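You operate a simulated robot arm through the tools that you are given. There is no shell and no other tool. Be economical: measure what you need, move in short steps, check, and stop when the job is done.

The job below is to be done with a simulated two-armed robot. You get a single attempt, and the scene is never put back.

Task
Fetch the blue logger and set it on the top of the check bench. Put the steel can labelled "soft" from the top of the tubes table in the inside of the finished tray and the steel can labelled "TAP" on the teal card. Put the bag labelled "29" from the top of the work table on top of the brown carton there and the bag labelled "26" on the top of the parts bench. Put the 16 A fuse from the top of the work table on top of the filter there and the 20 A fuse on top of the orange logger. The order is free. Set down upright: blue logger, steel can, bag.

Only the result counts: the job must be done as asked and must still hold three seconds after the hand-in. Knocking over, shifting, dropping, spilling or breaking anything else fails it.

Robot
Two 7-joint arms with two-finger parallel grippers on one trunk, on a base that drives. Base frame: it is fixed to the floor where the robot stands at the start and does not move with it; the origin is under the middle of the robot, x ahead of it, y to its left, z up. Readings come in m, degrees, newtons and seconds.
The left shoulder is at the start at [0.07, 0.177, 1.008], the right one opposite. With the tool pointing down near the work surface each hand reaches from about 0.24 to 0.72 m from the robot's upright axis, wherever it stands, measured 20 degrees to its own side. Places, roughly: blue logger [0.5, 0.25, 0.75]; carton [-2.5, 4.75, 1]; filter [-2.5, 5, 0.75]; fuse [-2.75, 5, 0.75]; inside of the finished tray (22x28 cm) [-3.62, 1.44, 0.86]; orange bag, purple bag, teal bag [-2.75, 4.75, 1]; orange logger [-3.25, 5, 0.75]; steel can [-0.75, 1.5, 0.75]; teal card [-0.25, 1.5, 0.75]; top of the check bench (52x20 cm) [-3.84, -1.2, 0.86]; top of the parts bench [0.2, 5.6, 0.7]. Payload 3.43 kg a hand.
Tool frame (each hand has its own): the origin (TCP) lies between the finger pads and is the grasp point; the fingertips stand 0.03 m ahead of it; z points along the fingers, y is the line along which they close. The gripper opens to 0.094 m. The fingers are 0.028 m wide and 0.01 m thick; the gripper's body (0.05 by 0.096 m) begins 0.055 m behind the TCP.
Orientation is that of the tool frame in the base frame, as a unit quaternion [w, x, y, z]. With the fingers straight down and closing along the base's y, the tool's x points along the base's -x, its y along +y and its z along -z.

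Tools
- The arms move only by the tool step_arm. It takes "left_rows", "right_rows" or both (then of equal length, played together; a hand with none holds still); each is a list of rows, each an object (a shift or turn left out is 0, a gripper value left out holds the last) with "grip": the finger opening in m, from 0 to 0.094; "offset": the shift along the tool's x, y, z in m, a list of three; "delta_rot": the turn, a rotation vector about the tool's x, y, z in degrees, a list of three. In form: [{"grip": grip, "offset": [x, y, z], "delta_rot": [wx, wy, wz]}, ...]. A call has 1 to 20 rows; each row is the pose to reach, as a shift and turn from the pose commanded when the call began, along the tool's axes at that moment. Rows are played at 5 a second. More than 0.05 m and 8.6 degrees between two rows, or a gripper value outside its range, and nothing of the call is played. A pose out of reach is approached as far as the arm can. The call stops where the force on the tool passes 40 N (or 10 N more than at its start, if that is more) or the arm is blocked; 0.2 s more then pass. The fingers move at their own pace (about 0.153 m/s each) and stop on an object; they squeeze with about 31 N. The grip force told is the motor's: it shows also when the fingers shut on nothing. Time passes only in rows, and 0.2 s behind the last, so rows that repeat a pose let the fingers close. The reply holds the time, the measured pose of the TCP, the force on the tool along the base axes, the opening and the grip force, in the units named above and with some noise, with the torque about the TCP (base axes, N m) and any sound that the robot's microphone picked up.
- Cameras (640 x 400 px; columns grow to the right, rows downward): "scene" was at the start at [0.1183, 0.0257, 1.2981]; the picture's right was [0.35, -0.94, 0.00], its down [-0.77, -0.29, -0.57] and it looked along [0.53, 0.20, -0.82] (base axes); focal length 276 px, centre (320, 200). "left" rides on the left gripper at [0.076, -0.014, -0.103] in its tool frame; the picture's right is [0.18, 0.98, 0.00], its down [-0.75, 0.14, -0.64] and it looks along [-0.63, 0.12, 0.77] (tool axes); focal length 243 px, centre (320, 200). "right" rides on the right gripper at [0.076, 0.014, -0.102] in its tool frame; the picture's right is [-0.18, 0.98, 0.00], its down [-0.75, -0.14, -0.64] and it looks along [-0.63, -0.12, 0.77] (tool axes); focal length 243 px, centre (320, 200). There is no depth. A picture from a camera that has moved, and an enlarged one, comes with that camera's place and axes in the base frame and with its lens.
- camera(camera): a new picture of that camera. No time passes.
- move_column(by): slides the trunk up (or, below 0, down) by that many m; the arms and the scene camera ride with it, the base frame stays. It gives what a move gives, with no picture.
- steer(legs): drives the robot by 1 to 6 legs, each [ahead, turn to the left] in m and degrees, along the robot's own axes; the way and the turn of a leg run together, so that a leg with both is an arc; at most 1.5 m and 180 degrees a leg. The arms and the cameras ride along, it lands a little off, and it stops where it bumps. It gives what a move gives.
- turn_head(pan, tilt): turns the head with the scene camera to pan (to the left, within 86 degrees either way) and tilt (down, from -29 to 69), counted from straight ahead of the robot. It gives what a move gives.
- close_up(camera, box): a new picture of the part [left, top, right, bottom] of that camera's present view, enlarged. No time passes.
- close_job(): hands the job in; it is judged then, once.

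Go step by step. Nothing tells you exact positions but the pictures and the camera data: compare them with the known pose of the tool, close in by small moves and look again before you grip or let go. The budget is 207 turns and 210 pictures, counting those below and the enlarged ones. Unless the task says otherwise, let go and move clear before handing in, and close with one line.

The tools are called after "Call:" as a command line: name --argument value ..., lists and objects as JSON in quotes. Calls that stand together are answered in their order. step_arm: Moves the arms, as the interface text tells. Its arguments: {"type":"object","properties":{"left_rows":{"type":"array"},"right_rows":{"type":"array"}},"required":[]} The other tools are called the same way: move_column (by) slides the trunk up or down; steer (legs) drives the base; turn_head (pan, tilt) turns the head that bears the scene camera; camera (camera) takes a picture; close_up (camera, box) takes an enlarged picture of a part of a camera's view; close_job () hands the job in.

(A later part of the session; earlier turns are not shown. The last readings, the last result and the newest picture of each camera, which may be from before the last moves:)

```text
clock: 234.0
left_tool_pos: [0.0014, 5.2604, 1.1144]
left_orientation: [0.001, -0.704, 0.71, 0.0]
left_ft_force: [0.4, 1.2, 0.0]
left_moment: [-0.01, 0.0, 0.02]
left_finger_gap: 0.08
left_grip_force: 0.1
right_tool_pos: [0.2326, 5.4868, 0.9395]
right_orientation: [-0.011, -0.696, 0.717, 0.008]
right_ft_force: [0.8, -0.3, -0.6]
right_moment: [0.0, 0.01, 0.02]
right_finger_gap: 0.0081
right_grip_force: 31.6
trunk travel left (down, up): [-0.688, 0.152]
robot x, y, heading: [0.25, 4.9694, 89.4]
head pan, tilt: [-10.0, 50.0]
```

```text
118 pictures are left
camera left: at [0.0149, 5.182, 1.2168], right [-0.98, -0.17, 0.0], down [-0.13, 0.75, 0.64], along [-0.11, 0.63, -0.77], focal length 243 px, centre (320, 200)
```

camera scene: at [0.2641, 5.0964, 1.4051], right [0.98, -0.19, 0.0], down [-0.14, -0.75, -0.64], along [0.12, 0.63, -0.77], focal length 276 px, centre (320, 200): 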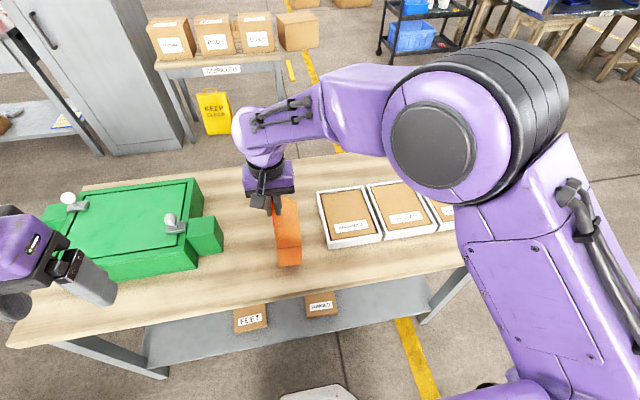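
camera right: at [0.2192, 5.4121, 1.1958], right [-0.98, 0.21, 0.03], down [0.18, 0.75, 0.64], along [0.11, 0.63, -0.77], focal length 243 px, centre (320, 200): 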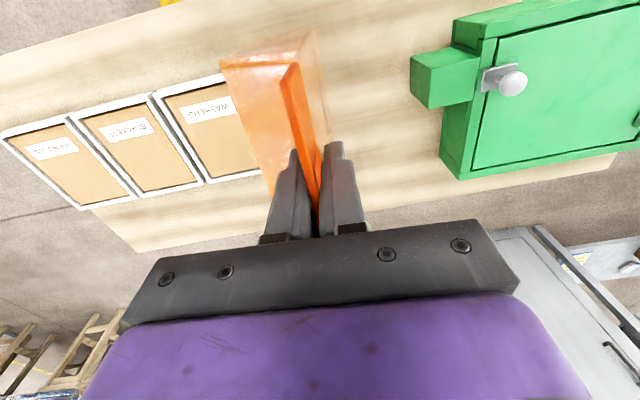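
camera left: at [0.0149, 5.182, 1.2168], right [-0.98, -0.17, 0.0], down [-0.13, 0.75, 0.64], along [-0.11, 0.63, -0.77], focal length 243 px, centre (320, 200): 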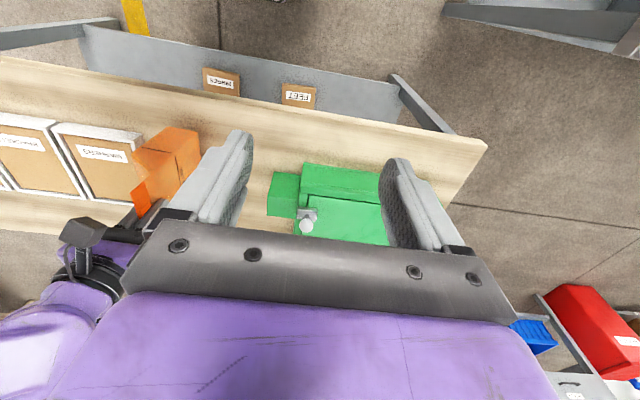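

Call:
move_column --by -0.04

Call:
close_up --camera "scene" --box '[210, 130, 370, 300]'

```text
clock: 234.9
left_tool_pos: [0.001, 5.2569, 1.0754]
left_orientation: [0.002, -0.703, 0.711, 0.001]
left_ft_force: [-0.4, -0.3, -1.1]
left_moment: [0.0, 0.03, 0.0]
left_finger_gap: 0.08
left_grip_force: 0.1
right_tool_pos: [0.2322, 5.4862, 0.9011]
right_orientation: [-0.009, -0.696, 0.718, 0.009]
right_ft_force: [-4.0, 0.7, 27.1]
right_moment: [0.17, -0.66, 0.1]
right_finger_gap: 0.0079
right_grip_force: 30.8
trunk travel left (down, up): [-0.648, 0.192]
robot x, y, heading: [0.2531, 4.9704, 89.4]
head pan, tilt: [-10.0, 50.0]
```

```text
2.35 times, centred on (290, 215) of scene
camera zoom: at [0.2636, 5.0939, 1.3657], right [0.98, -0.18, 0.0], down [-0.14, -0.75, -0.64], along [0.12, 0.63, -0.76], focal length 650 px, centre (391, 165)
```

zoom: 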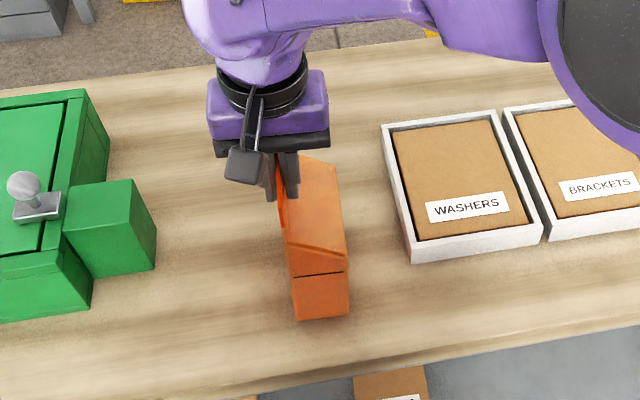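

On the bench. Ease up 4 mm, open fully, then rise with the trunk.

Call:
move_column --by 0.005

Call:
step_arm --right_rows '[{"grip": 0.03}, {"grip": 0.06}, {"grip": 0.094}, {"grip": 0.094}]'

Call:
close_up --camera "scene" --box '[210, 130, 370, 300]'

Call:
camera --camera "right"

```text
clock: 235.4
left_tool_pos: [0.0017, 5.2587, 1.0798]
left_orientation: [0.0, -0.703, 0.711, 0.0]
left_ft_force: [-0.8, 0.3, -0.6]
left_moment: [0.01, 0.03, 0.03]
left_finger_gap: 0.0799
left_grip_force: 0.0
right_tool_pos: [0.232, 5.4862, 0.9031]
right_orientation: [-0.011, -0.696, 0.717, 0.008]
right_ft_force: [0.0, 0.1, 0.5]
right_moment: [-0.03, -0.04, -0.02]
right_finger_gap: 0.0077
right_grip_force: 31.0
trunk travel left (down, up): [-0.653, 0.187]
robot x, y, heading: [0.2435, 4.9709, 89.4]
head pan, tilt: [-10.0, 50.0]
```

```text
clock: 236.4
left_tool_pos: [0.0022, 5.2594, 1.08]
left_orientation: [0.0, -0.704, 0.711, 0.0]
left_ft_force: [-0.3, -0.5, -0.2]
left_moment: [0.01, -0.02, -0.01]
left_finger_gap: 0.08
left_grip_force: 0.1
right_tool_pos: [0.2332, 5.4874, 0.9038]
right_orientation: [-0.011, -0.696, 0.718, 0.008]
right_ft_force: [0.3, 0.6, 0.0]
right_moment: [0.02, -0.03, -0.03]
right_finger_gap: 0.0941
right_grip_force: 0.0
trunk travel left (down, up): [-0.653, 0.187]
robot x, y, heading: [0.2478, 4.971, 89.0]
head pan, tilt: [-10.0, 50.0]
```

```text
2.35 times, centred on (290, 215) of scene
camera zoom: at [0.264, 5.0966, 1.3701], right [0.98, -0.19, 0.0], down [-0.14, -0.75, -0.64], along [0.12, 0.63, -0.77], focal length 650 px, centre (391, 165)
```

zoom: 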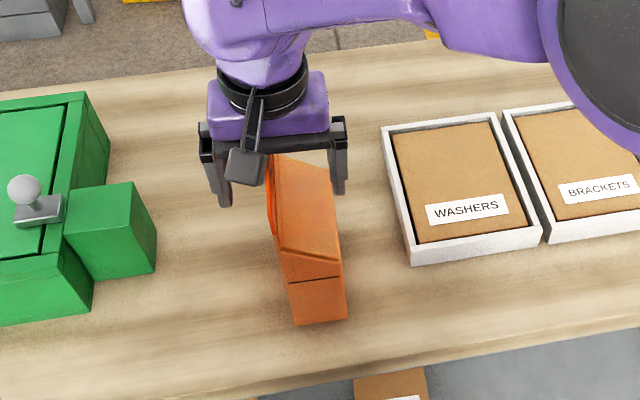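

```text
115 pictures are left
camera right: at [0.2197, 5.412, 1.0078], right [-0.98, 0.21, 0.03], down [0.18, 0.75, 0.64], along [0.12, 0.63, -0.77], focal length 243 px, centre (320, 200)
```

right: 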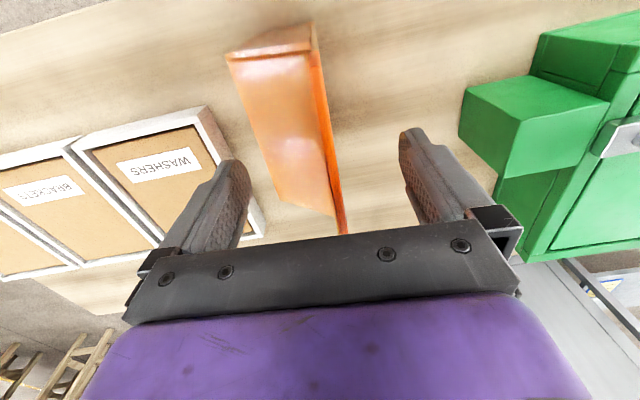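

The bag stands by itself with its top folded. Rising with the trunk.

Call:
move_column --by 0.17

Call:
camera --camera "scene"

```text
clock: 238.3
left_tool_pos: [0.0012, 5.2585, 1.2495]
left_orientation: [0.001, -0.703, 0.711, 0.001]
left_ft_force: [-0.8, 0.1, 0.8]
left_moment: [0.02, 0.02, 0.0]
left_finger_gap: 0.0803
left_grip_force: 0.1
right_tool_pos: [0.2325, 5.487, 1.0726]
right_orientation: [-0.011, -0.698, 0.716, 0.008]
right_ft_force: [-0.7, -0.1, -1.2]
right_moment: [0.0, 0.02, -0.01]
right_finger_gap: 0.0941
right_grip_force: 0.0
trunk travel left (down, up): [-0.823, 0.017]
robot x, y, heading: [0.2505, 4.9705, 89.2]
head pan, tilt: [-10.0, 50.0]
```

```text
114 pictures are left
camera scene: at [0.2639, 5.0967, 1.54], right [0.98, -0.19, 0.0], down [-0.14, -0.75, -0.64], along [0.12, 0.63, -0.77], focal length 276 px, centre (320, 200)
```

scene: 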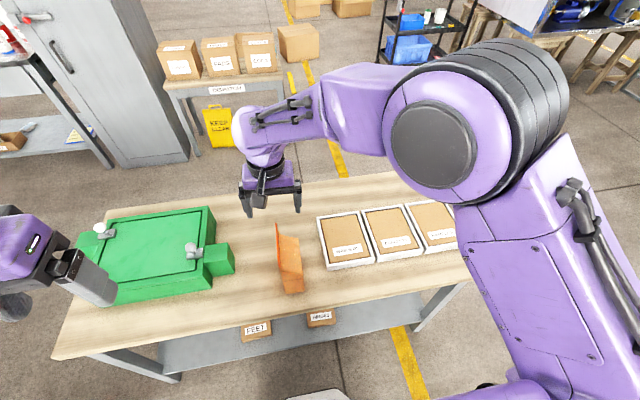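

Bag 26 is standing on the parts bench. Now tuck the right hand in and go round the east end of this bench toward the aisle behind the work table.

Call:
step_arm --right_rows '[{"offset": [0.035, -0.03, 0]}, {"offset": [0.07, -0.06, 0]}, {"offset": [0.105, -0.09, 0], "delta_rot": [1, 0, -1]}, {"offset": [0.14, -0.12, 0], "delta_rot": [1.6, 0, -1]}, {"offset": [0.18, -0.15, 0], "delta_rot": [1.6, 0, -1]}]'

Call:
steer --legs '[[-0.55, 0], [0, -89], [1.05, 0], [0, 90], [1.0, 0], [0.9, 0]]'

Call:
turn_head --pan 60 --tilt 25

Call:
camera --camera "scene"

```text
clock: 239.5
left_tool_pos: [0.0024, 5.2566, 1.251]
left_orientation: [0.001, -0.703, 0.711, 0.002]
left_ft_force: [0.5, 0.2, -0.3]
left_moment: [0.04, 0.02, 0.0]
left_finger_gap: 0.0799
left_grip_force: 0.1
right_tool_pos: [0.3783, 5.2974, 1.0692]
right_orientation: [-0.012, 0.713, -0.701, 0.009]
right_ft_force: [-0.4, -0.2, 0.1]
right_moment: [0.02, 0.0, -0.03]
right_finger_gap: 0.0939
right_grip_force: 0.0
trunk travel left (down, up): [-0.823, 0.017]
robot x, y, heading: [0.2484, 4.9725, 89.3]
head pan, tilt: [-10.0, 50.0]
```

```text
clock: 264.6
left_tool_pos: [1.0454, 6.6232, 1.2495]
left_orientation: [0.0, 0.71, -0.704, -0.001]
left_ft_force: [0.2, -0.2, 0.5]
left_moment: [0.01, 0.04, -0.01]
left_finger_gap: 0.0799
left_grip_force: 0.1
right_tool_pos: [1.4195, 6.6686, 1.0685]
right_orientation: [-0.011, 0.717, -0.697, 0.01]
right_ft_force: [-0.4, 0.6, -0.6]
right_moment: [0.02, 0.03, 0.02]
right_finger_gap: 0.0941
right_grip_force: 0.2
trunk travel left (down, up): [-0.823, 0.017]
robot x, y, heading: [1.2942, 6.3436, 90.2]
head pan, tilt: [-10.0, 50.0]
```

```text
clock: 266.0
left_tool_pos: [1.0457, 6.6233, 1.2497]
left_orientation: [-0.001, 0.709, -0.705, -0.001]
left_ft_force: [0.1, 0.8, -0.2]
left_moment: [-0.02, 0.01, 0.02]
left_finger_gap: 0.0796
left_grip_force: 0.1
right_tool_pos: [1.4186, 6.6706, 1.0677]
right_orientation: [-0.01, 0.718, -0.696, 0.011]
right_ft_force: [0.1, 0.7, 0.6]
right_moment: [0.02, -0.01, -0.01]
right_finger_gap: 0.094
right_grip_force: 0.0
trunk travel left (down, up): [-0.823, 0.017]
robot x, y, heading: [1.2968, 6.3398, 90.4]
head pan, tilt: [60.0, 25.0]
```

```text
113 pictures are left
camera scene: at [1.2174, 6.4353, 1.5775], right [0.5, 0.87, 0.0], down [0.37, -0.21, -0.91], along [-0.79, 0.45, -0.42], focal length 276 px, centre (320, 200)
```

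scene: 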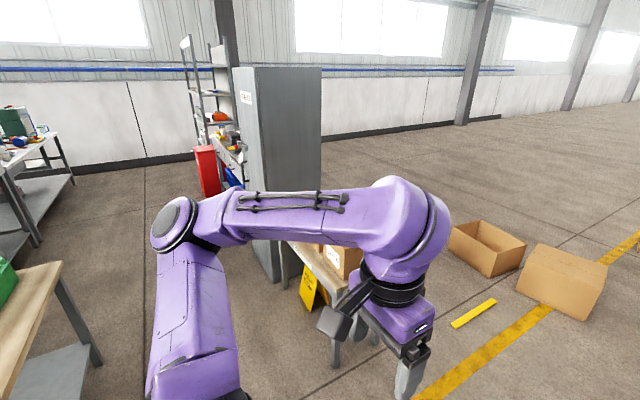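

The aisle west is clear. Driving along it behind the sink and work tables.

Call:
steer --legs '[[0, 89.6], [1.4, 0], [0, 20], [1.1, 0], [0, -20], [1.4, 0]]'

Call:
steer --legs '[[0, 90]]'

Call:
turn_head --pan 0 --tilt 40

Call:
camera --camera "scene"

```text
clock: 290.7
left_tool_pos: [-2.8057, 5.7344, 1.2495]
left_orientation: [-0.001, 1.0, 0.008, 0.0]
left_ft_force: [0.5, -0.3, -0.3]
left_moment: [0.0, -0.01, 0.02]
left_finger_gap: 0.08
left_grip_force: 0.0
right_tool_pos: [-2.8566, 6.1076, 1.0684]
right_orientation: [-0.015, 1.0, 0.021, -0.001]
right_ft_force: [0.1, -0.2, -0.3]
right_moment: [0.04, -0.01, 0.03]
right_finger_gap: 0.0942
right_grip_force: 0.2
trunk travel left (down, up): [-0.823, 0.017]
robot x, y, heading: [-2.5235, 5.9905, -179.0]
head pan, tilt: [60.0, 25.0]
```

```text
clock: 294.9
left_tool_pos: [-2.2735, 5.7049, 1.2493]
left_orientation: [0.001, 0.703, 0.711, -0.002]
left_ft_force: [0.2, 0.8, 0.3]
left_moment: [0.02, 0.06, -0.01]
left_finger_gap: 0.0799
left_grip_force: 0.1
right_tool_pos: [-2.6465, 5.6571, 1.0678]
right_orientation: [-0.01, 0.694, 0.72, -0.011]
right_ft_force: [0.9, -0.4, -0.4]
right_moment: [0.02, -0.01, 0.03]
right_finger_gap: 0.094
right_grip_force: 0.1
trunk travel left (down, up): [-0.823, 0.017]
robot x, y, heading: [-2.5278, 5.9925, -89.5]
head pan, tilt: [60.0, 25.0]
```

```text
clock: 296.2
left_tool_pos: [-2.2733, 5.7051, 1.2503]
left_orientation: [0.001, 0.703, 0.711, -0.001]
left_ft_force: [0.3, -0.4, 1.1]
left_moment: [-0.01, 0.0, 0.02]
left_finger_gap: 0.0801
left_grip_force: 0.1
right_tool_pos: [-2.6459, 5.6567, 1.0688]
right_orientation: [-0.01, 0.694, 0.719, -0.011]
right_ft_force: [-0.9, -0.5, 0.0]
right_moment: [-0.03, 0.02, -0.01]
right_finger_gap: 0.094
right_grip_force: 0.1
trunk travel left (down, up): [-0.823, 0.017]
robot x, y, heading: [-2.5237, 5.9892, -89.5]
head pan, tilt: [0.0, 40.0]
```

```text
112 pictures are left
camera scene: at [-2.5225, 5.8541, 1.5543], right [-1.0, -0.01, 0.0], down [-0.01, 0.64, -0.77], along [0.01, -0.77, -0.64], focal length 276 px, centre (320, 200)
```

scene: 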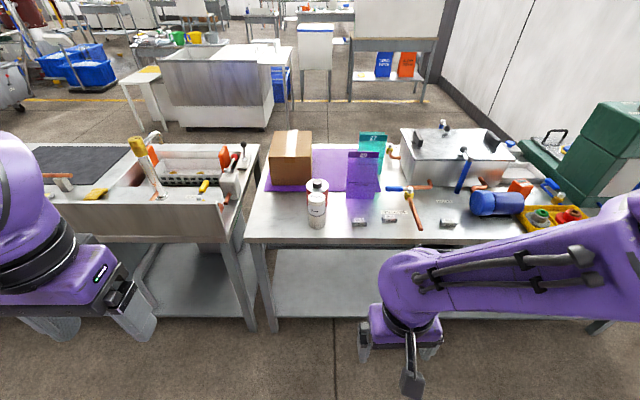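

Call:
close_up --camera "scene" --box '[290, 140, 460, 245]'

Call:
close_up --camera "scene" --box '[430, 140, 630, 265]'

```text
3.76 times, centred on (375, 192) of scene
camera zoom: at [-2.5225, 5.8541, 1.5543], right [-1.0, -0.01, 0.0], down [-0.01, 0.64, -0.77], along [0.01, -0.77, -0.64], focal length 1040 px, centre (113, 228)
```

zoom: 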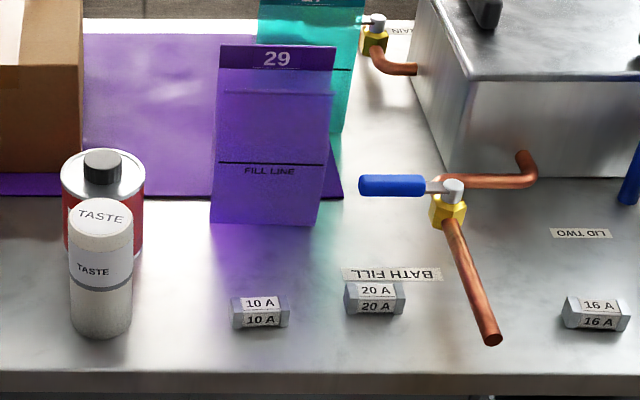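

```text
3.20 times, centred on (530, 202) of scene
camera zoom: at [-2.5225, 5.8541, 1.5543], right [-1.0, -0.01, 0.0], down [-0.01, 0.64, -0.77], along [0.01, -0.77, -0.64], focal length 884 px, centre (-352, 192)
```

zoom: 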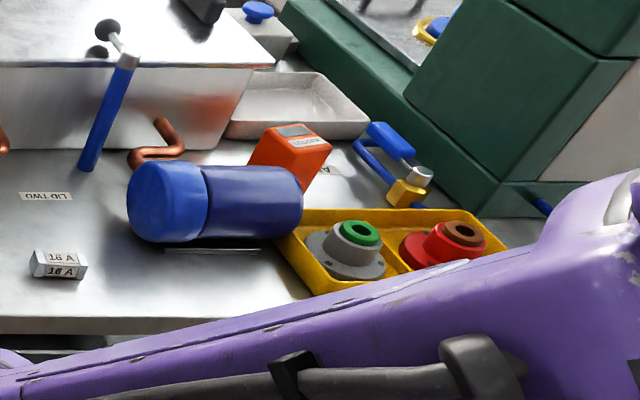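

Call:
close_up --camera "scene" --box '[295, 165, 345, 235]'

Call:
close_up --camera "scene" --box '[490, 165, 560, 225]'

```text
5.71 times, centred on (320, 200) of scene
camera zoom: at [-2.5225, 5.8541, 1.5543], right [-1.0, -0.01, 0.0], down [-0.01, 0.64, -0.77], along [0.01, -0.77, -0.64], focal length 1578 px, centre (320, 200)
```

zoom: 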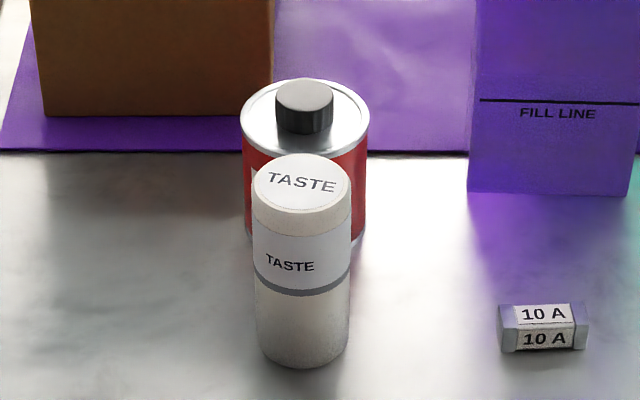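

```text
6.67 times, centred on (525, 195) of scene
camera zoom: at [-2.5225, 5.8541, 1.5543], right [-1.0, -0.01, 0.0], down [-0.01, 0.64, -0.77], along [0.01, -0.77, -0.64], focal length 1841 px, centre (-1047, 233)
```

zoom: 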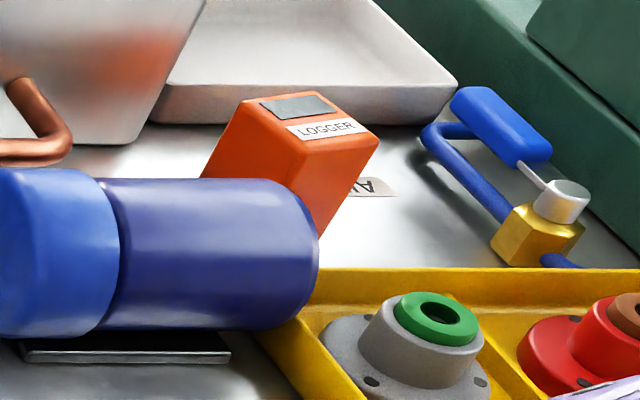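

The TASTE cartridge (≈(−2.49, 5.09), top ≈0.93) is the filter; 16 A is at ≈(−3.00, 5.09), 20 A at ≈(−2.78, 5.07), 10 A must stay, and the orange logger's top is at ≈(−3.36, 4.91). I'll lower the trunk and park at (−2.88, 5.54) to pick a fuse with each hand.

Call:
move_column --by -0.15

Call:
steer --legs '[[0, -39], [0.575, 0], [0, 38.5]]'

Call:
turn_head --pan 0 --tilt 50

Call:
camera --camera "scene"

Call:
camera --camera "right"

Call:
camera --camera "left"

```text
clock: 298.0
left_tool_pos: [-2.2736, 5.7055, 1.1004]
left_orientation: [0.0, 0.704, 0.71, -0.001]
left_ft_force: [0.0, 0.3, -0.6]
left_moment: [-0.01, -0.03, -0.01]
left_finger_gap: 0.0797
left_grip_force: 0.0
right_tool_pos: [-2.6458, 5.6574, 0.9188]
right_orientation: [-0.011, 0.695, 0.719, -0.011]
right_ft_force: [-0.2, 0.0, -0.4]
right_moment: [-0.01, -0.02, -0.02]
right_finger_gap: 0.0938
right_grip_force: 0.1
trunk travel left (down, up): [-0.673, 0.167]
robot x, y, heading: [-2.5233, 5.9878, -89.6]
head pan, tilt: [0.0, 40.0]
```

```text
clock: 304.9
left_tool_pos: [-2.6385, 5.2569, 1.1004]
left_orientation: [0.0, 0.711, 0.703, 0.0]
left_ft_force: [-0.6, 0.0, -1.3]
left_moment: [0.0, -0.01, 0.02]
left_finger_gap: 0.08
left_grip_force: 0.0
right_tool_pos: [-3.0139, 5.2167, 0.9186]
right_orientation: [-0.011, 0.702, 0.712, -0.011]
right_ft_force: [0.1, -0.8, -0.1]
right_moment: [-0.03, 0.04, 0.0]
right_finger_gap: 0.0937
right_grip_force: 0.0
trunk travel left (down, up): [-0.673, 0.167]
robot x, y, heading: [-2.8826, 5.5464, -90.6]
head pan, tilt: [0.0, 40.0]
```

```text
clock: 305.6
left_tool_pos: [-2.639, 5.2561, 1.0994]
left_orientation: [-0.001, 0.711, 0.703, -0.001]
left_ft_force: [0.3, 0.7, 0.4]
left_moment: [0.0, 0.02, 0.04]
left_finger_gap: 0.08
left_grip_force: 0.1
right_tool_pos: [-3.0132, 5.2163, 0.9186]
right_orientation: [-0.011, 0.702, 0.712, -0.011]
right_ft_force: [0.0, -0.1, 0.1]
right_moment: [-0.01, 0.0, 0.02]
right_finger_gap: 0.0941
right_grip_force: 0.0
trunk travel left (down, up): [-0.673, 0.167]
robot x, y, heading: [-2.8841, 5.5478, -90.7]
head pan, tilt: [0.0, 50.0]
```

```text
107 pictures are left
camera scene: at [-2.8855, 5.4183, 1.3901], right [-1.0, 0.01, 0.0], down [0.01, 0.77, -0.64], along [-0.01, -0.64, -0.77], focal length 276 px, centre (320, 200)
```

scene: 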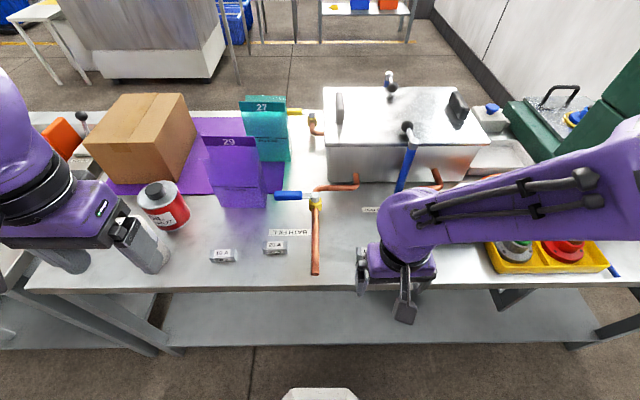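

```text
106 pictures are left
camera right: at [-2.9969, 5.2934, 1.0211], right [0.98, -0.17, -0.03], down [-0.11, -0.76, 0.65], along [-0.13, -0.63, -0.76], focal length 243 px, centre (320, 200)
```

right: 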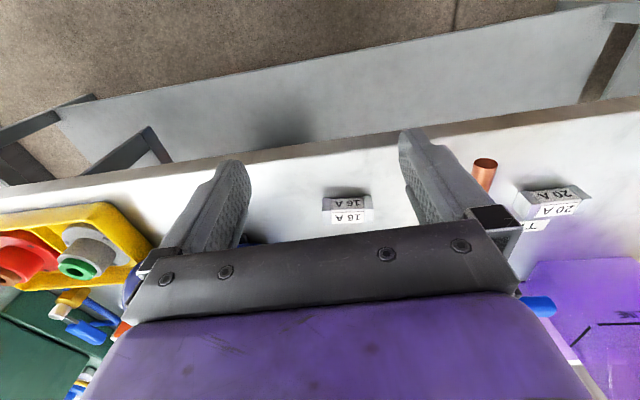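

```text
105 pictures are left
camera left: at [-2.6526, 5.3319, 1.2017], right [0.98, 0.17, 0.0], down [0.13, -0.75, 0.64], along [0.11, -0.63, -0.77], focal length 243 px, centre (320, 200)
```

left: 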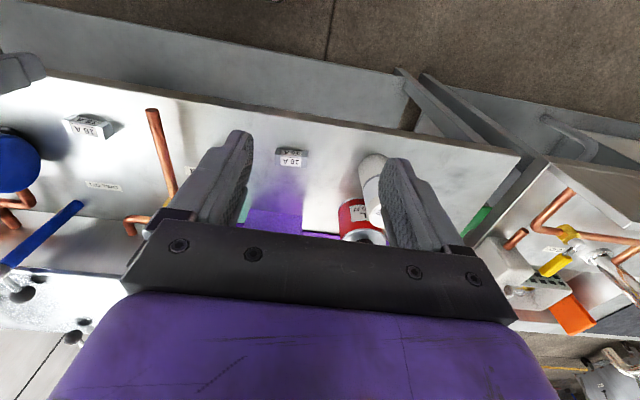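

Both fuses located. Moving both hands above them (right over 16 A, left over 20 A).

Call:
step_arm --left_rows '[{"offset": [-0.03, -0.024, 0.02]}, {"offset": [-0.06, -0.048, 0.04]}, {"offset": [-0.09, -0.07, 0.06]}, {"offset": [-0.12, -0.095, 0.08]}, {"offset": [-0.15, -0.12, 0.1]}, {"offset": [-0.182, -0.142, 0.12]}, {"offset": [-0.182, -0.142, 0.16]}, {"offset": [-0.182, -0.142, 0.18]}]' --right_rows '[{"grip": 0.085, "offset": [-0.02, 0.001, 0], "delta_rot": [-0.9, 0, 0.7]}, {"offset": [-0.04, 0.003, 0], "delta_rot": [-1.8, 0, 1.4]}, {"offset": [-0.06, 0.005, 0], "delta_rot": [-1.8, 0, 1.4]}, {"offset": [-0.08, 0.007, 0], "delta_rot": [-1.8, 0, 1.4]}, {"offset": [-0.1, 0.009, 0], "delta_rot": [-1.8, 0, 1.4]}, {"offset": [-0.124, 0.0095, 0], "delta_rot": [-1.8, 0, 1.4]}, {"offset": [-0.124, 0.0095, 0], "delta_rot": [-1.8, 0, 1.4]}, {"offset": [-0.124, 0.0095, 0], "delta_rot": [-1.8, 0, 1.4]}]'

Call:
camera --camera "right"

Call:
camera --camera "left"

Call:
camera --camera "scene"

```text
clock: 307.4
left_tool_pos: [-2.7831, 5.0744, 0.9206]
left_orientation: [0.001, 0.711, 0.703, -0.001]
left_ft_force: [0.1, -0.7, 1.0]
left_moment: [-0.03, 0.02, 0.0]
left_finger_gap: 0.0799
left_grip_force: 0.0
right_tool_pos: [-3.0028, 5.0922, 0.9169]
right_orientation: [0.001, 0.711, 0.703, 0.001]
right_ft_force: [0.3, 0.1, -0.4]
right_moment: [0.0, 0.02, 0.01]
right_finger_gap: 0.0853
right_grip_force: 0.1
trunk travel left (down, up): [-0.673, 0.167]
robot x, y, heading: [-2.8867, 5.5486, -90.7]
head pan, tilt: [0.0, 50.0]
```

```text
104 pictures are left
camera right: at [-2.9876, 5.1686, 1.0202], right [0.98, -0.19, 0.0], down [-0.15, -0.75, 0.64], along [-0.12, -0.63, -0.77], focal length 243 px, centre (320, 200)
```

right: 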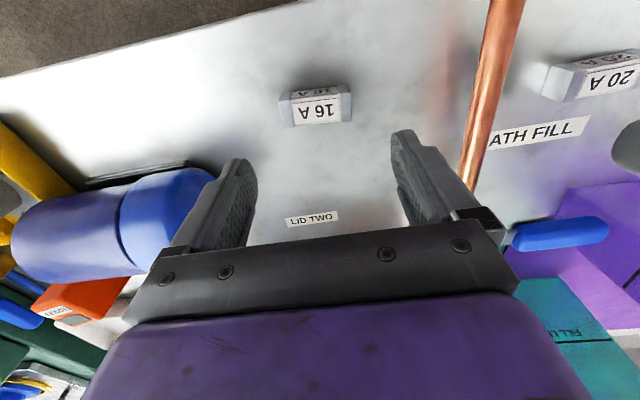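

```text
103 pictures are left
camera left: at [-2.7972, 5.1505, 1.0222], right [0.98, 0.17, 0.0], down [0.13, -0.75, 0.64], along [0.11, -0.63, -0.77], focal length 243 px, centre (320, 200)
```

left: 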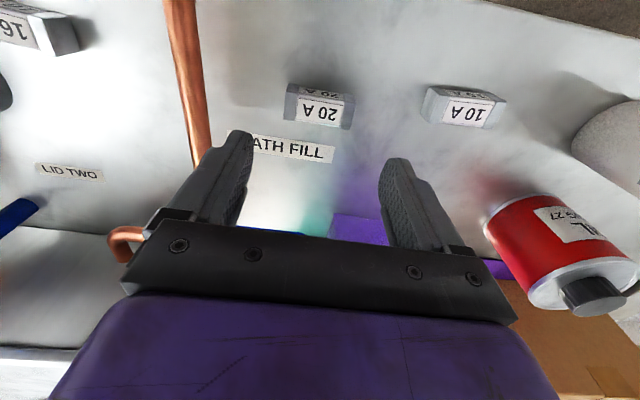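

```text
102 pictures are left
camera scene: at [-2.886, 5.4176, 1.39], right [-1.0, 0.01, 0.0], down [0.01, 0.77, -0.64], along [-0.01, -0.64, -0.77], focal length 276 px, centre (320, 200)
```

scene: 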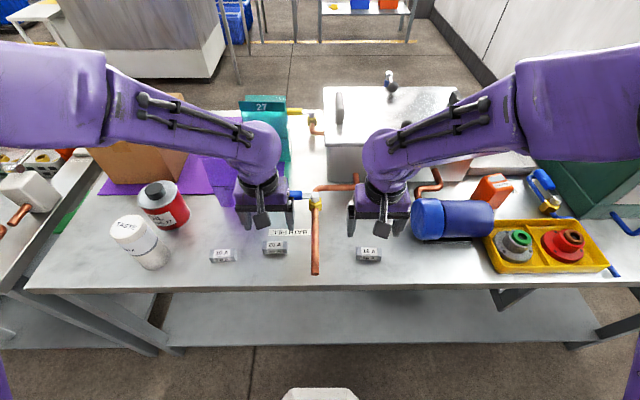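

Both aligned; matching the fuses' small yaw and descending to just above the table.

Call:
step_arm --left_rows '[{"grip": 0.085, "offset": [0.001, 0, 0.03], "delta_rot": [0, 0, -4]}, {"offset": [0.001, 0, 0.06], "delta_rot": [0, 0, -4]}, {"offset": [0.001, 0, 0.085], "delta_rot": [0, 0, -4]}, {"offset": [0.001, 0, 0.092], "delta_rot": [0, 0, -4]}, {"offset": [0.001, 0, 0.092], "delta_rot": [0, 0, -4]}]' --right_rows '[{"offset": [-0.001, 0, 0.03], "delta_rot": [0, 0, 5]}, {"offset": [-0.001, 0, 0.06], "delta_rot": [0, 0, 5]}, {"offset": [-0.001, 0, 0.08], "delta_rot": [0, 0, 5]}, {"offset": [-0.001, 0, 0.088], "delta_rot": [0, 0, 5]}, {"offset": [-0.001, 0, 0.088], "delta_rot": [0, 0, 5]}]'

Call:
camera --camera "right"

Call:
camera --camera "left"

```text
clock: 308.6
left_tool_pos: [-2.7839, 5.0749, 0.8303]
left_orientation: [0.001, 0.686, 0.728, -0.003]
left_ft_force: [1.3, -4.3, 21.7]
left_moment: [0.24, -1.05, -0.1]
left_finger_gap: 0.0859
left_grip_force: 0.6
right_tool_pos: [-3.0031, 5.0912, 0.8305]
right_orientation: [0.001, 0.74, 0.672, 0.0]
right_ft_force: [-0.5, -0.1, 0.2]
right_moment: [0.03, 0.03, 0.01]
right_finger_gap: 0.0853
right_grip_force: 0.1
trunk travel left (down, up): [-0.673, 0.167]
robot x, y, heading: [-2.885, 5.547, -90.6]
head pan, tilt: [0.0, 50.0]
```

```text
101 pictures are left
camera right: at [-2.98, 5.1662, 0.9331], right [0.96, -0.28, 0.0], down [-0.21, -0.73, 0.64], along [-0.18, -0.62, -0.77], focal length 243 px, centre (320, 200)
```

right: 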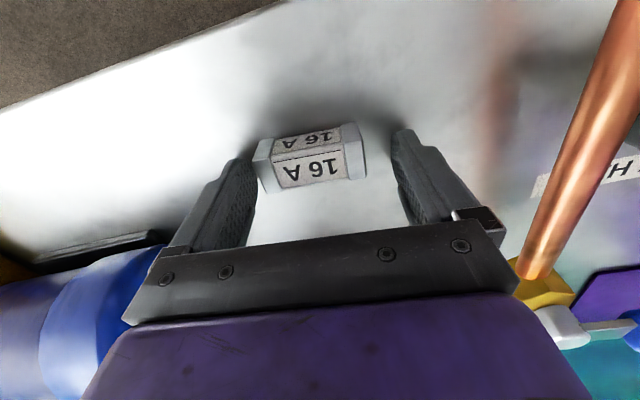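

```text
100 pictures are left
camera left: at [-2.8022, 5.1507, 0.9315], right [0.97, 0.24, 0.0], down [0.19, -0.74, 0.65], along [0.15, -0.63, -0.76], focal length 243 px, centre (320, 200)
```

left: 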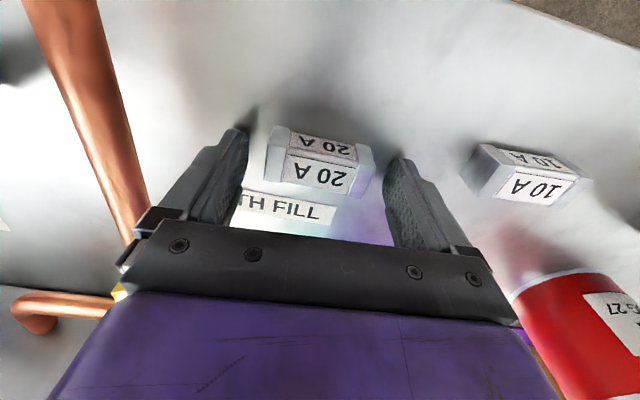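

Left fingertips touch the table at z 0.83 (table ≈0.80). Tiny correction, then close both.

Call:
step_arm --left_rows '[{"offset": [0.005, 0, -0.003]}, {"grip": 0.03, "offset": [0.005, 0, -0.003]}, {"offset": [0.005, 0, -0.003]}, {"offset": [0.005, 0, -0.003]}, {"offset": [0.005, 0, -0.02]}, {"offset": [0.005, 0, -0.06]}]' --right_rows '[{"offset": [0.005, 0, 0]}, {"grip": 0.03, "offset": [0.005, 0, 0]}, {"offset": [0.005, 0, 0]}, {"offset": [0.005, 0, 0]}, {"offset": [0.005, 0, -0.02]}, {"offset": [0.005, 0, -0.06]}]'

Call:
camera --camera "right"

Call:
camera --camera "left"

```text
clock: 310.0
left_tool_pos: [-2.7829, 5.083, 0.8908]
left_orientation: [0.001, 0.685, 0.728, -0.001]
left_ft_force: [0.5, 1.0, 0.5]
left_moment: [-0.02, 0.01, -0.04]
left_finger_gap: 0.0576
left_grip_force: 30.9
right_tool_pos: [-3.004, 5.0997, 0.8905]
right_orientation: [0.001, 0.741, 0.672, 0.0]
right_ft_force: [-0.4, 0.7, 0.1]
right_moment: [-0.02, -0.01, 0.02]
right_finger_gap: 0.057
right_grip_force: 30.8
trunk travel left (down, up): [-0.673, 0.167]
robot x, y, heading: [-2.8861, 5.5462, -90.8]
head pan, tilt: [0.0, 50.0]
```

```text
99 pictures are left
camera right: at [-2.9807, 5.1754, 0.9929], right [0.96, -0.28, 0.0], down [-0.21, -0.74, 0.64], along [-0.18, -0.62, -0.77], focal length 243 px, centre (320, 200)
```

right: 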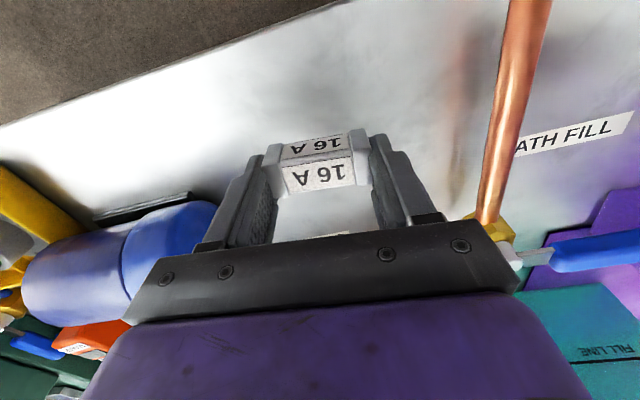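

```text
98 pictures are left
camera left: at [-2.8031, 5.1582, 0.9929], right [0.97, 0.24, 0.0], down [0.19, -0.74, 0.64], along [0.15, -0.63, -0.76], focal length 243 px, centre (320, 200)
```

left: 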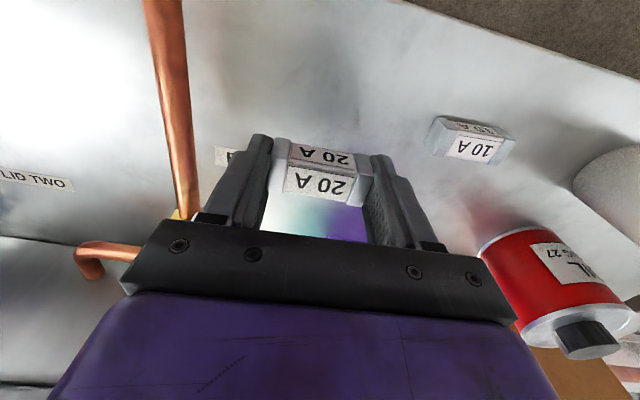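

Both fuses are held. I'll raise and tuck both hands, then shift the base east to put 16 A on the filter.

Call:
step_arm --left_rows '[{"offset": [0.02, 0, -0.04]}, {"offset": [0.04, 0.02, -0.08]}, {"offset": [0.07, 0.04, -0.12]}, {"offset": [0.1, 0.06, -0.15]}, {"offset": [0.13, 0.08, -0.18]}]' --right_rows '[{"offset": [0.02, 0, -0.04]}, {"offset": [0.04, 0, -0.08]}, {"offset": [0.06, 0, -0.12]}, {"offset": [0.08, 0, -0.15]}, {"offset": [0.1, 0, -0.15]}]'

Call:
steer --legs '[[-0.35, 0], [0, 90.7], [0.44, 0], [0, -90], [0.35, 0]]'

Call:
camera --camera "scene"

Call:
camera --camera "right"

```text
refused: row 3 steps farther than a row can; nothing moved
```

```text
clock: 324.2
left_tool_pos: [-2.355, 5.0842, 0.8907]
left_orientation: [0.0, 0.688, 0.726, -0.001]
left_ft_force: [-0.7, -0.6, -0.9]
left_moment: [0.01, -0.01, -0.01]
left_finger_gap: 0.0569
left_grip_force: 31.0
right_tool_pos: [-2.5725, 5.1016, 0.8896]
right_orientation: [0.0, 0.744, 0.668, 0.001]
right_ft_force: [-0.1, 0.3, 0.1]
right_moment: [0.01, 0.0, -0.02]
right_finger_gap: 0.0569
right_grip_force: 31.0
trunk travel left (down, up): [-0.673, 0.167]
robot x, y, heading: [-2.4515, 5.5502, -91.2]
head pan, tilt: [0.0, 50.0]
```

```text
97 pictures are left
camera scene: at [-2.453, 5.4223, 1.3901], right [-1.0, 0.02, 0.0], down [0.01, 0.77, -0.64], along [-0.01, -0.64, -0.77], focal length 276 px, centre (320, 200)
```

scene: 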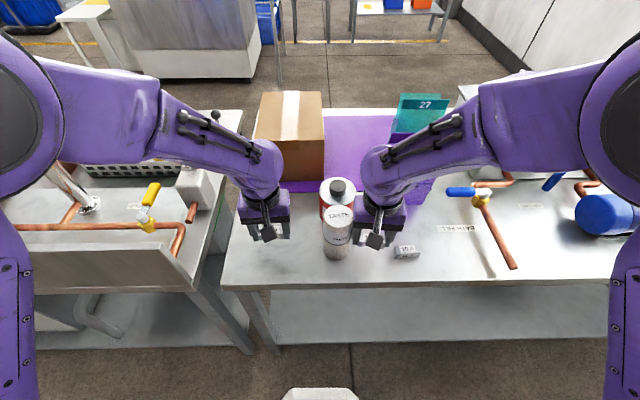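

```text
96 pictures are left
camera right: at [-2.5494, 5.177, 0.992], right [0.96, -0.29, 0.0], down [-0.22, -0.73, 0.64], along [-0.18, -0.62, -0.77], focal length 243 px, centre (320, 200)
```

right: 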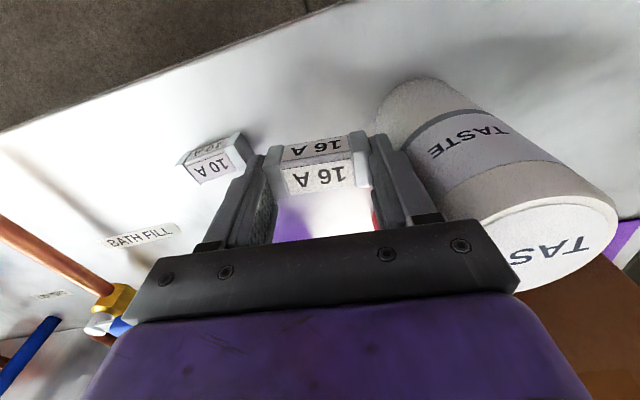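

A row was refused, so the base moved with low hands; luckily nothing was touched (the filter is still upright at ≈(−2.50, 5.09)). Raising both hands straight up now.

Call:
step_arm --left_rows '[{"offset": [0, 0, -0.04]}, {"offset": [0, 0, -0.08]}, {"offset": [0, 0, -0.12]}, {"offset": [0.03, 0.02, -0.14]}, {"offset": [0.06, 0.05, -0.14]}, {"offset": [0.09, 0.07, -0.14]}]' --right_rows '[{"offset": [0, 0, -0.04]}, {"offset": [0, 0, -0.08]}, {"offset": [0, 0, -0.12]}, {"offset": [0, 0, -0.13]}, {"offset": [0, 0, -0.13]}, {"offset": [0, 0, -0.13]}]'

Call:
camera --camera "right"

Call:
close_up --camera "scene" --box '[280, 150, 440, 270]'

```text
clock: 325.6
left_tool_pos: [-2.2851, 5.18, 1.0316]
left_orientation: [0.001, 0.688, 0.725, -0.001]
left_ft_force: [0.6, 0.3, -0.4]
left_moment: [-0.01, -0.01, -0.02]
left_finger_gap: 0.0572
left_grip_force: 30.9
right_tool_pos: [-2.5694, 5.1029, 1.0184]
right_orientation: [0.0, 0.742, 0.67, -0.001]
right_ft_force: [0.4, -0.7, -0.1]
right_moment: [0.0, 0.04, 0.01]
right_finger_gap: 0.057
right_grip_force: 30.6
trunk travel left (down, up): [-0.673, 0.167]
robot x, y, heading: [-2.4542, 5.5485, -91.4]
head pan, tilt: [0.0, 50.0]
```

```text
95 pictures are left
camera right: at [-2.5472, 5.1779, 1.1214], right [0.96, -0.28, 0.0], down [-0.22, -0.73, 0.64], along [-0.18, -0.62, -0.77], focal length 243 px, centre (320, 200)
```

right: 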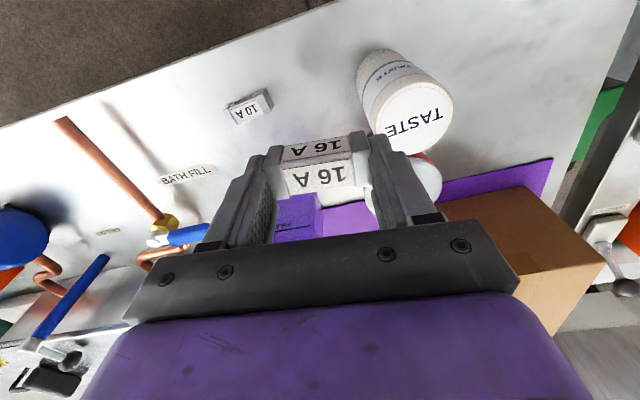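

```text
3.33 times, centred on (360, 210) of scene
camera zoom: at [-2.451, 5.4232, 1.3902], right [-1.0, 0.02, 0.0], down [0.01, 0.77, -0.64], along [-0.01, -0.64, -0.77], focal length 921 px, centre (187, 167)
```

zoom: 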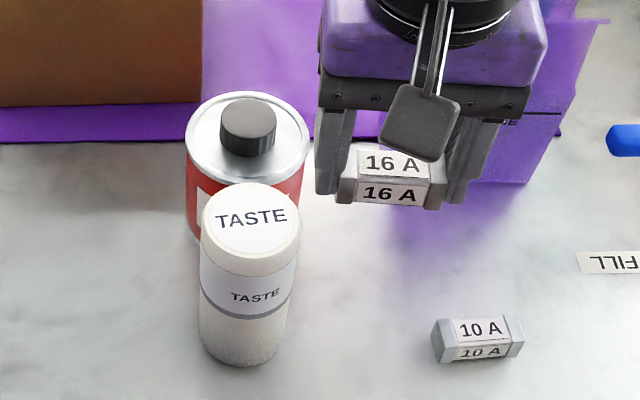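

Filter top centre ≈(−2.496, 5.082, 0.928). Moving the fuse above it.

Call:
step_arm --right_rows '[{"offset": [-0.006, 0.035, 0]}, {"offset": [-0.0135, 0.0751, 0]}, {"offset": [-0.0135, 0.0751, 0.02]}, {"offset": [-0.0135, 0.0751, 0.035]}, {"offset": [-0.0135, 0.0751, 0.035]}]'

Call:
camera --camera "right"

Call:
close_up --camera "scene" --box '[280, 150, 440, 270]'

```text
clock: 326.8
left_tool_pos: [-2.2871, 5.1791, 1.0316]
left_orientation: [0.0, 0.688, 0.725, -0.001]
left_ft_force: [0.0, 0.1, -0.5]
left_moment: [0.0, 0.0, -0.02]
left_finger_gap: 0.0568
left_grip_force: 30.9
right_tool_pos: [-2.4989, 5.0815, 0.9812]
right_orientation: [0.0, 0.743, 0.67, 0.0]
right_ft_force: [0.5, 1.0, -0.4]
right_moment: [0.01, -0.03, 0.03]
right_finger_gap: 0.0567
right_grip_force: 30.7
trunk travel left (down, up): [-0.673, 0.167]
robot x, y, heading: [-2.4536, 5.5484, -91.1]
head pan, tilt: [0.0, 50.0]
```

```text
93 pictures are left
camera right: at [-2.4761, 5.1557, 1.0858], right [0.96, -0.28, 0.0], down [-0.22, -0.73, 0.64], along [-0.18, -0.62, -0.77], focal length 243 px, centre (320, 200)
```

right: 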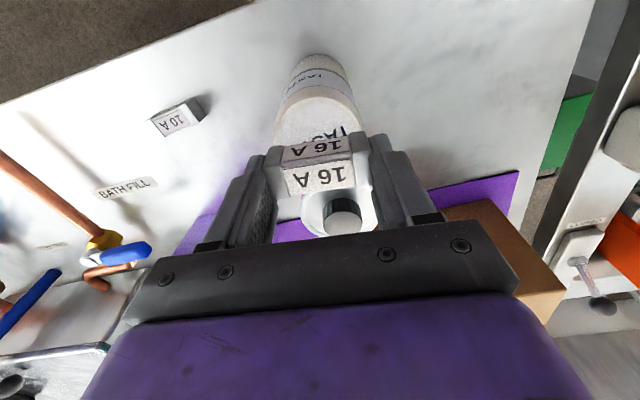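

```text
3.33 times, centred on (360, 210) of scene
camera zoom: at [-2.453, 5.4225, 1.3901], right [-1.0, 0.02, 0.0], down [0.01, 0.77, -0.64], along [-0.01, -0.64, -0.77], focal length 921 px, centre (187, 167)
```

zoom: 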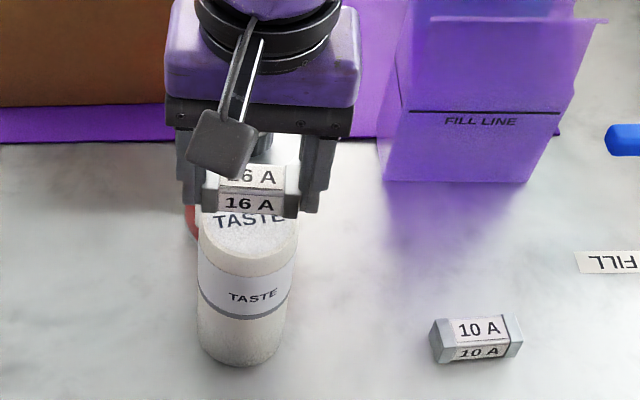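

Call:
step_arm --right_rows '[{"offset": [0, 0, 0.012]}, {"offset": [0, 0, 0.016]}, {"offset": [0, 0, 0.019]}, {"offset": [0, 0, 0.021]}, {"offset": [0, 0, 0.021]}]'

Call:
close_up --camera "scene" --box '[280, 150, 440, 270]'

Call:
camera --camera "right"

```text
clock: 328.0
left_tool_pos: [-2.2877, 5.1799, 1.0324]
left_orientation: [0.0, 0.688, 0.725, -0.001]
left_ft_force: [0.2, 0.3, -1.4]
left_moment: [0.0, 0.0, -0.01]
left_finger_gap: 0.0567
left_grip_force: 31.2
right_tool_pos: [-2.4991, 5.0814, 0.9655]
right_orientation: [0.003, 0.743, 0.669, -0.002]
right_ft_force: [-2.6, -3.6, 22.3]
right_moment: [0.12, 0.59, 0.11]
right_finger_gap: 0.0568
right_grip_force: 31.2
trunk travel left (down, up): [-0.673, 0.167]
robot x, y, heading: [-2.4521, 5.5481, -91.1]
head pan, tilt: [0.0, 50.0]
```

```text
3.33 times, centred on (360, 210) of scene
camera zoom: at [-2.4531, 5.4243, 1.3906], right [-1.0, 0.02, 0.0], down [0.01, 0.77, -0.64], along [-0.01, -0.64, -0.77], focal length 921 px, centre (187, 167)
```

zoom: 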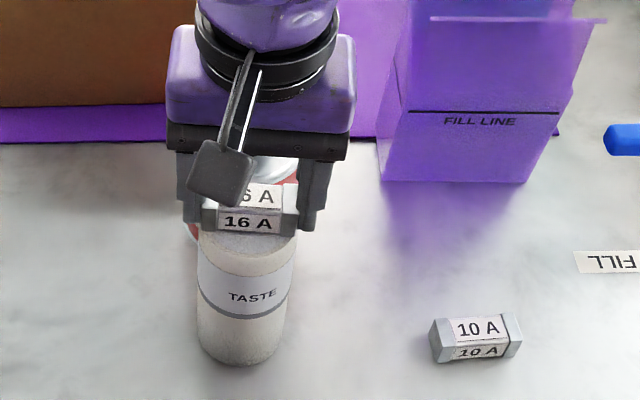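

```text
90 pictures are left
camera right: at [-2.4766, 5.1571, 1.0678], right [0.96, -0.29, 0.0], down [-0.22, -0.73, 0.65], along [-0.18, -0.62, -0.76], focal length 243 px, centre (320, 200)
```

right: 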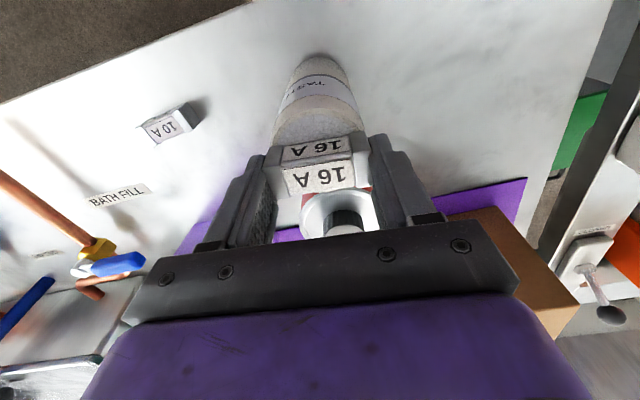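

Contact at the right spot. Ease, open, rise.

Call:
step_arm --right_rows '[{"offset": [0, 0, -0.004]}, {"offset": [0, 0, -0.004]}, {"grip": 0.062, "offset": [0, 0, -0.004]}, {"grip": 0.08, "offset": [0, 0, -0.004]}, {"offset": [0, 0, -0.004]}, {"offset": [0, 0, -0.03]}, {"offset": [0, 0, -0.07]}, {"offset": [0, 0, -0.11]}]'

Call:
close_up --camera "scene" --box '[280, 150, 440, 270]'

```text
clock: 329.8
left_tool_pos: [-2.2878, 5.1801, 1.0312]
left_orientation: [0.001, 0.689, 0.725, 0.0]
left_ft_force: [0.0, -0.1, -0.9]
left_moment: [-0.01, 0.01, -0.02]
left_finger_gap: 0.0568
left_grip_force: 30.9
right_tool_pos: [-2.4991, 5.0807, 1.0745]
right_orientation: [0.001, 0.743, 0.669, 0.001]
right_ft_force: [0.9, -0.2, 0.1]
right_moment: [-0.03, 0.01, -0.01]
right_finger_gap: 0.0799
right_grip_force: 0.1
trunk travel left (down, up): [-0.673, 0.167]
robot x, y, heading: [-2.4515, 5.5472, -91.4]
head pan, tilt: [0.0, 50.0]
```

```text
3.33 times, centred on (360, 210) of scene
camera zoom: at [-2.4531, 5.4231, 1.3901], right [-1.0, 0.02, 0.0], down [0.01, 0.77, -0.64], along [-0.01, -0.64, -0.77], focal length 921 px, centre (187, 167)
```

zoom: 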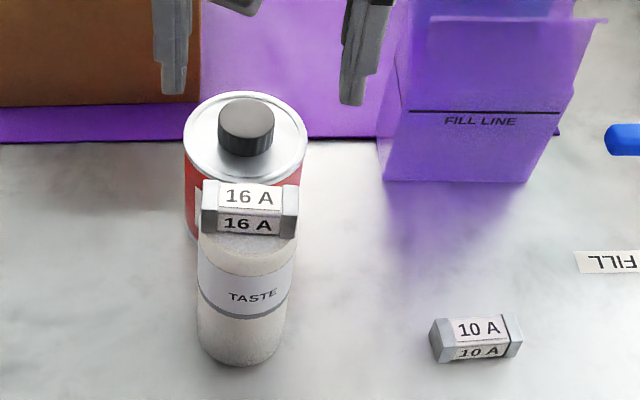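

16 A rests on the filter. Tuck the right hand, then shift the base west for the orange logger.

Call:
step_arm --right_rows '[{"offset": [0.04, -0.02, 0]}, {"offset": [0.08, -0.04, 0]}, {"offset": [0.12, -0.06, 0]}, {"offset": [0.15, -0.08, 0]}]'

```text
clock: 330.8
left_tool_pos: [-2.2887, 5.1797, 1.0318]
left_orientation: [0.001, 0.688, 0.725, 0.0]
left_ft_force: [0.4, -0.1, -0.5]
left_moment: [0.0, -0.04, 0.01]
left_finger_gap: 0.0569
left_grip_force: 31.1
right_tool_pos: [-2.565, 5.2403, 1.0724]
right_orientation: [0.003, 0.742, 0.67, 0.0]
right_ft_force: [0.1, -0.4, -0.1]
right_moment: [0.01, -0.02, 0.0]
right_finger_gap: 0.08
right_grip_force: 0.1
trunk travel left (down, up): [-0.673, 0.167]
robot x, y, heading: [-2.4523, 5.5519, -90.9]
head pan, tilt: [0.0, 50.0]
```

Call:
steer --legs '[[-0.4, 0], [0, -89], [0.97, 0], [0, 90], [0.38, 0]]'

Call:
camera --camera "scene"

Call:
camera --camera "left"

```text
clock: 347.6
left_tool_pos: [-3.2513, 5.2038, 1.0316]
left_orientation: [0.0, 0.686, 0.727, 0.0]
left_ft_force: [0.9, 0.5, -0.4]
left_moment: [0.0, 0.01, -0.03]
left_finger_gap: 0.0569
left_grip_force: 30.9
right_tool_pos: [-3.5275, 5.2625, 1.0732]
right_orientation: [0.0, 0.741, 0.672, 0.0]
right_ft_force: [-0.4, 0.7, 0.3]
right_moment: [-0.02, 0.01, 0.0]
right_finger_gap: 0.0798
right_grip_force: 0.0
trunk travel left (down, up): [-0.673, 0.167]
robot x, y, heading: [-3.419, 5.57, -90.5]
head pan, tilt: [0.0, 50.0]
```

```text
88 pictures are left
camera scene: at [-3.4187, 5.4465, 1.3901], right [-1.0, 0.01, 0.0], down [0.01, 0.77, -0.64], along [-0.01, -0.64, -0.77], focal length 276 px, centre (320, 200)
```

scene: 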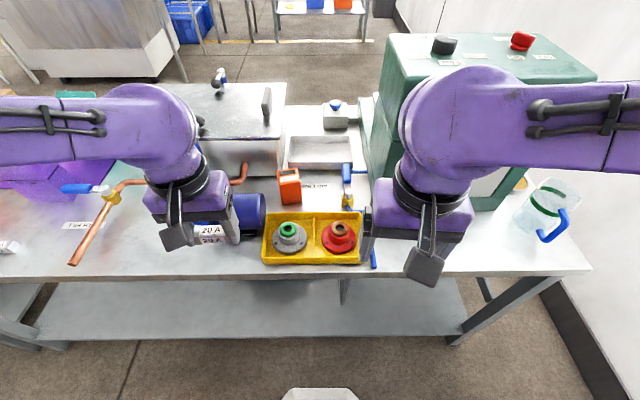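

```text
87 pictures are left
camera left: at [-3.2708, 5.279, 1.1333], right [0.97, 0.24, 0.0], down [0.19, -0.74, 0.64], along [0.15, -0.62, -0.77], focal length 243 px, centre (320, 200)
```

left: 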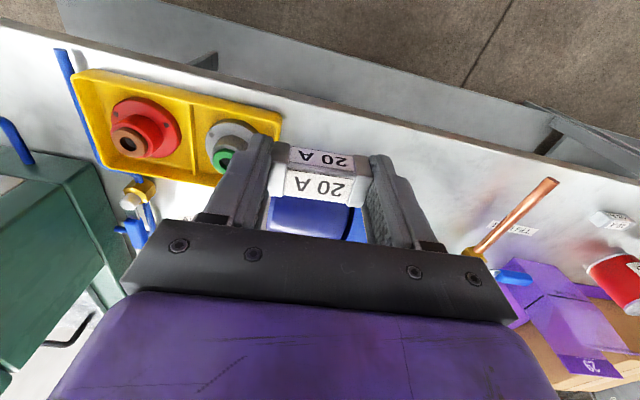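

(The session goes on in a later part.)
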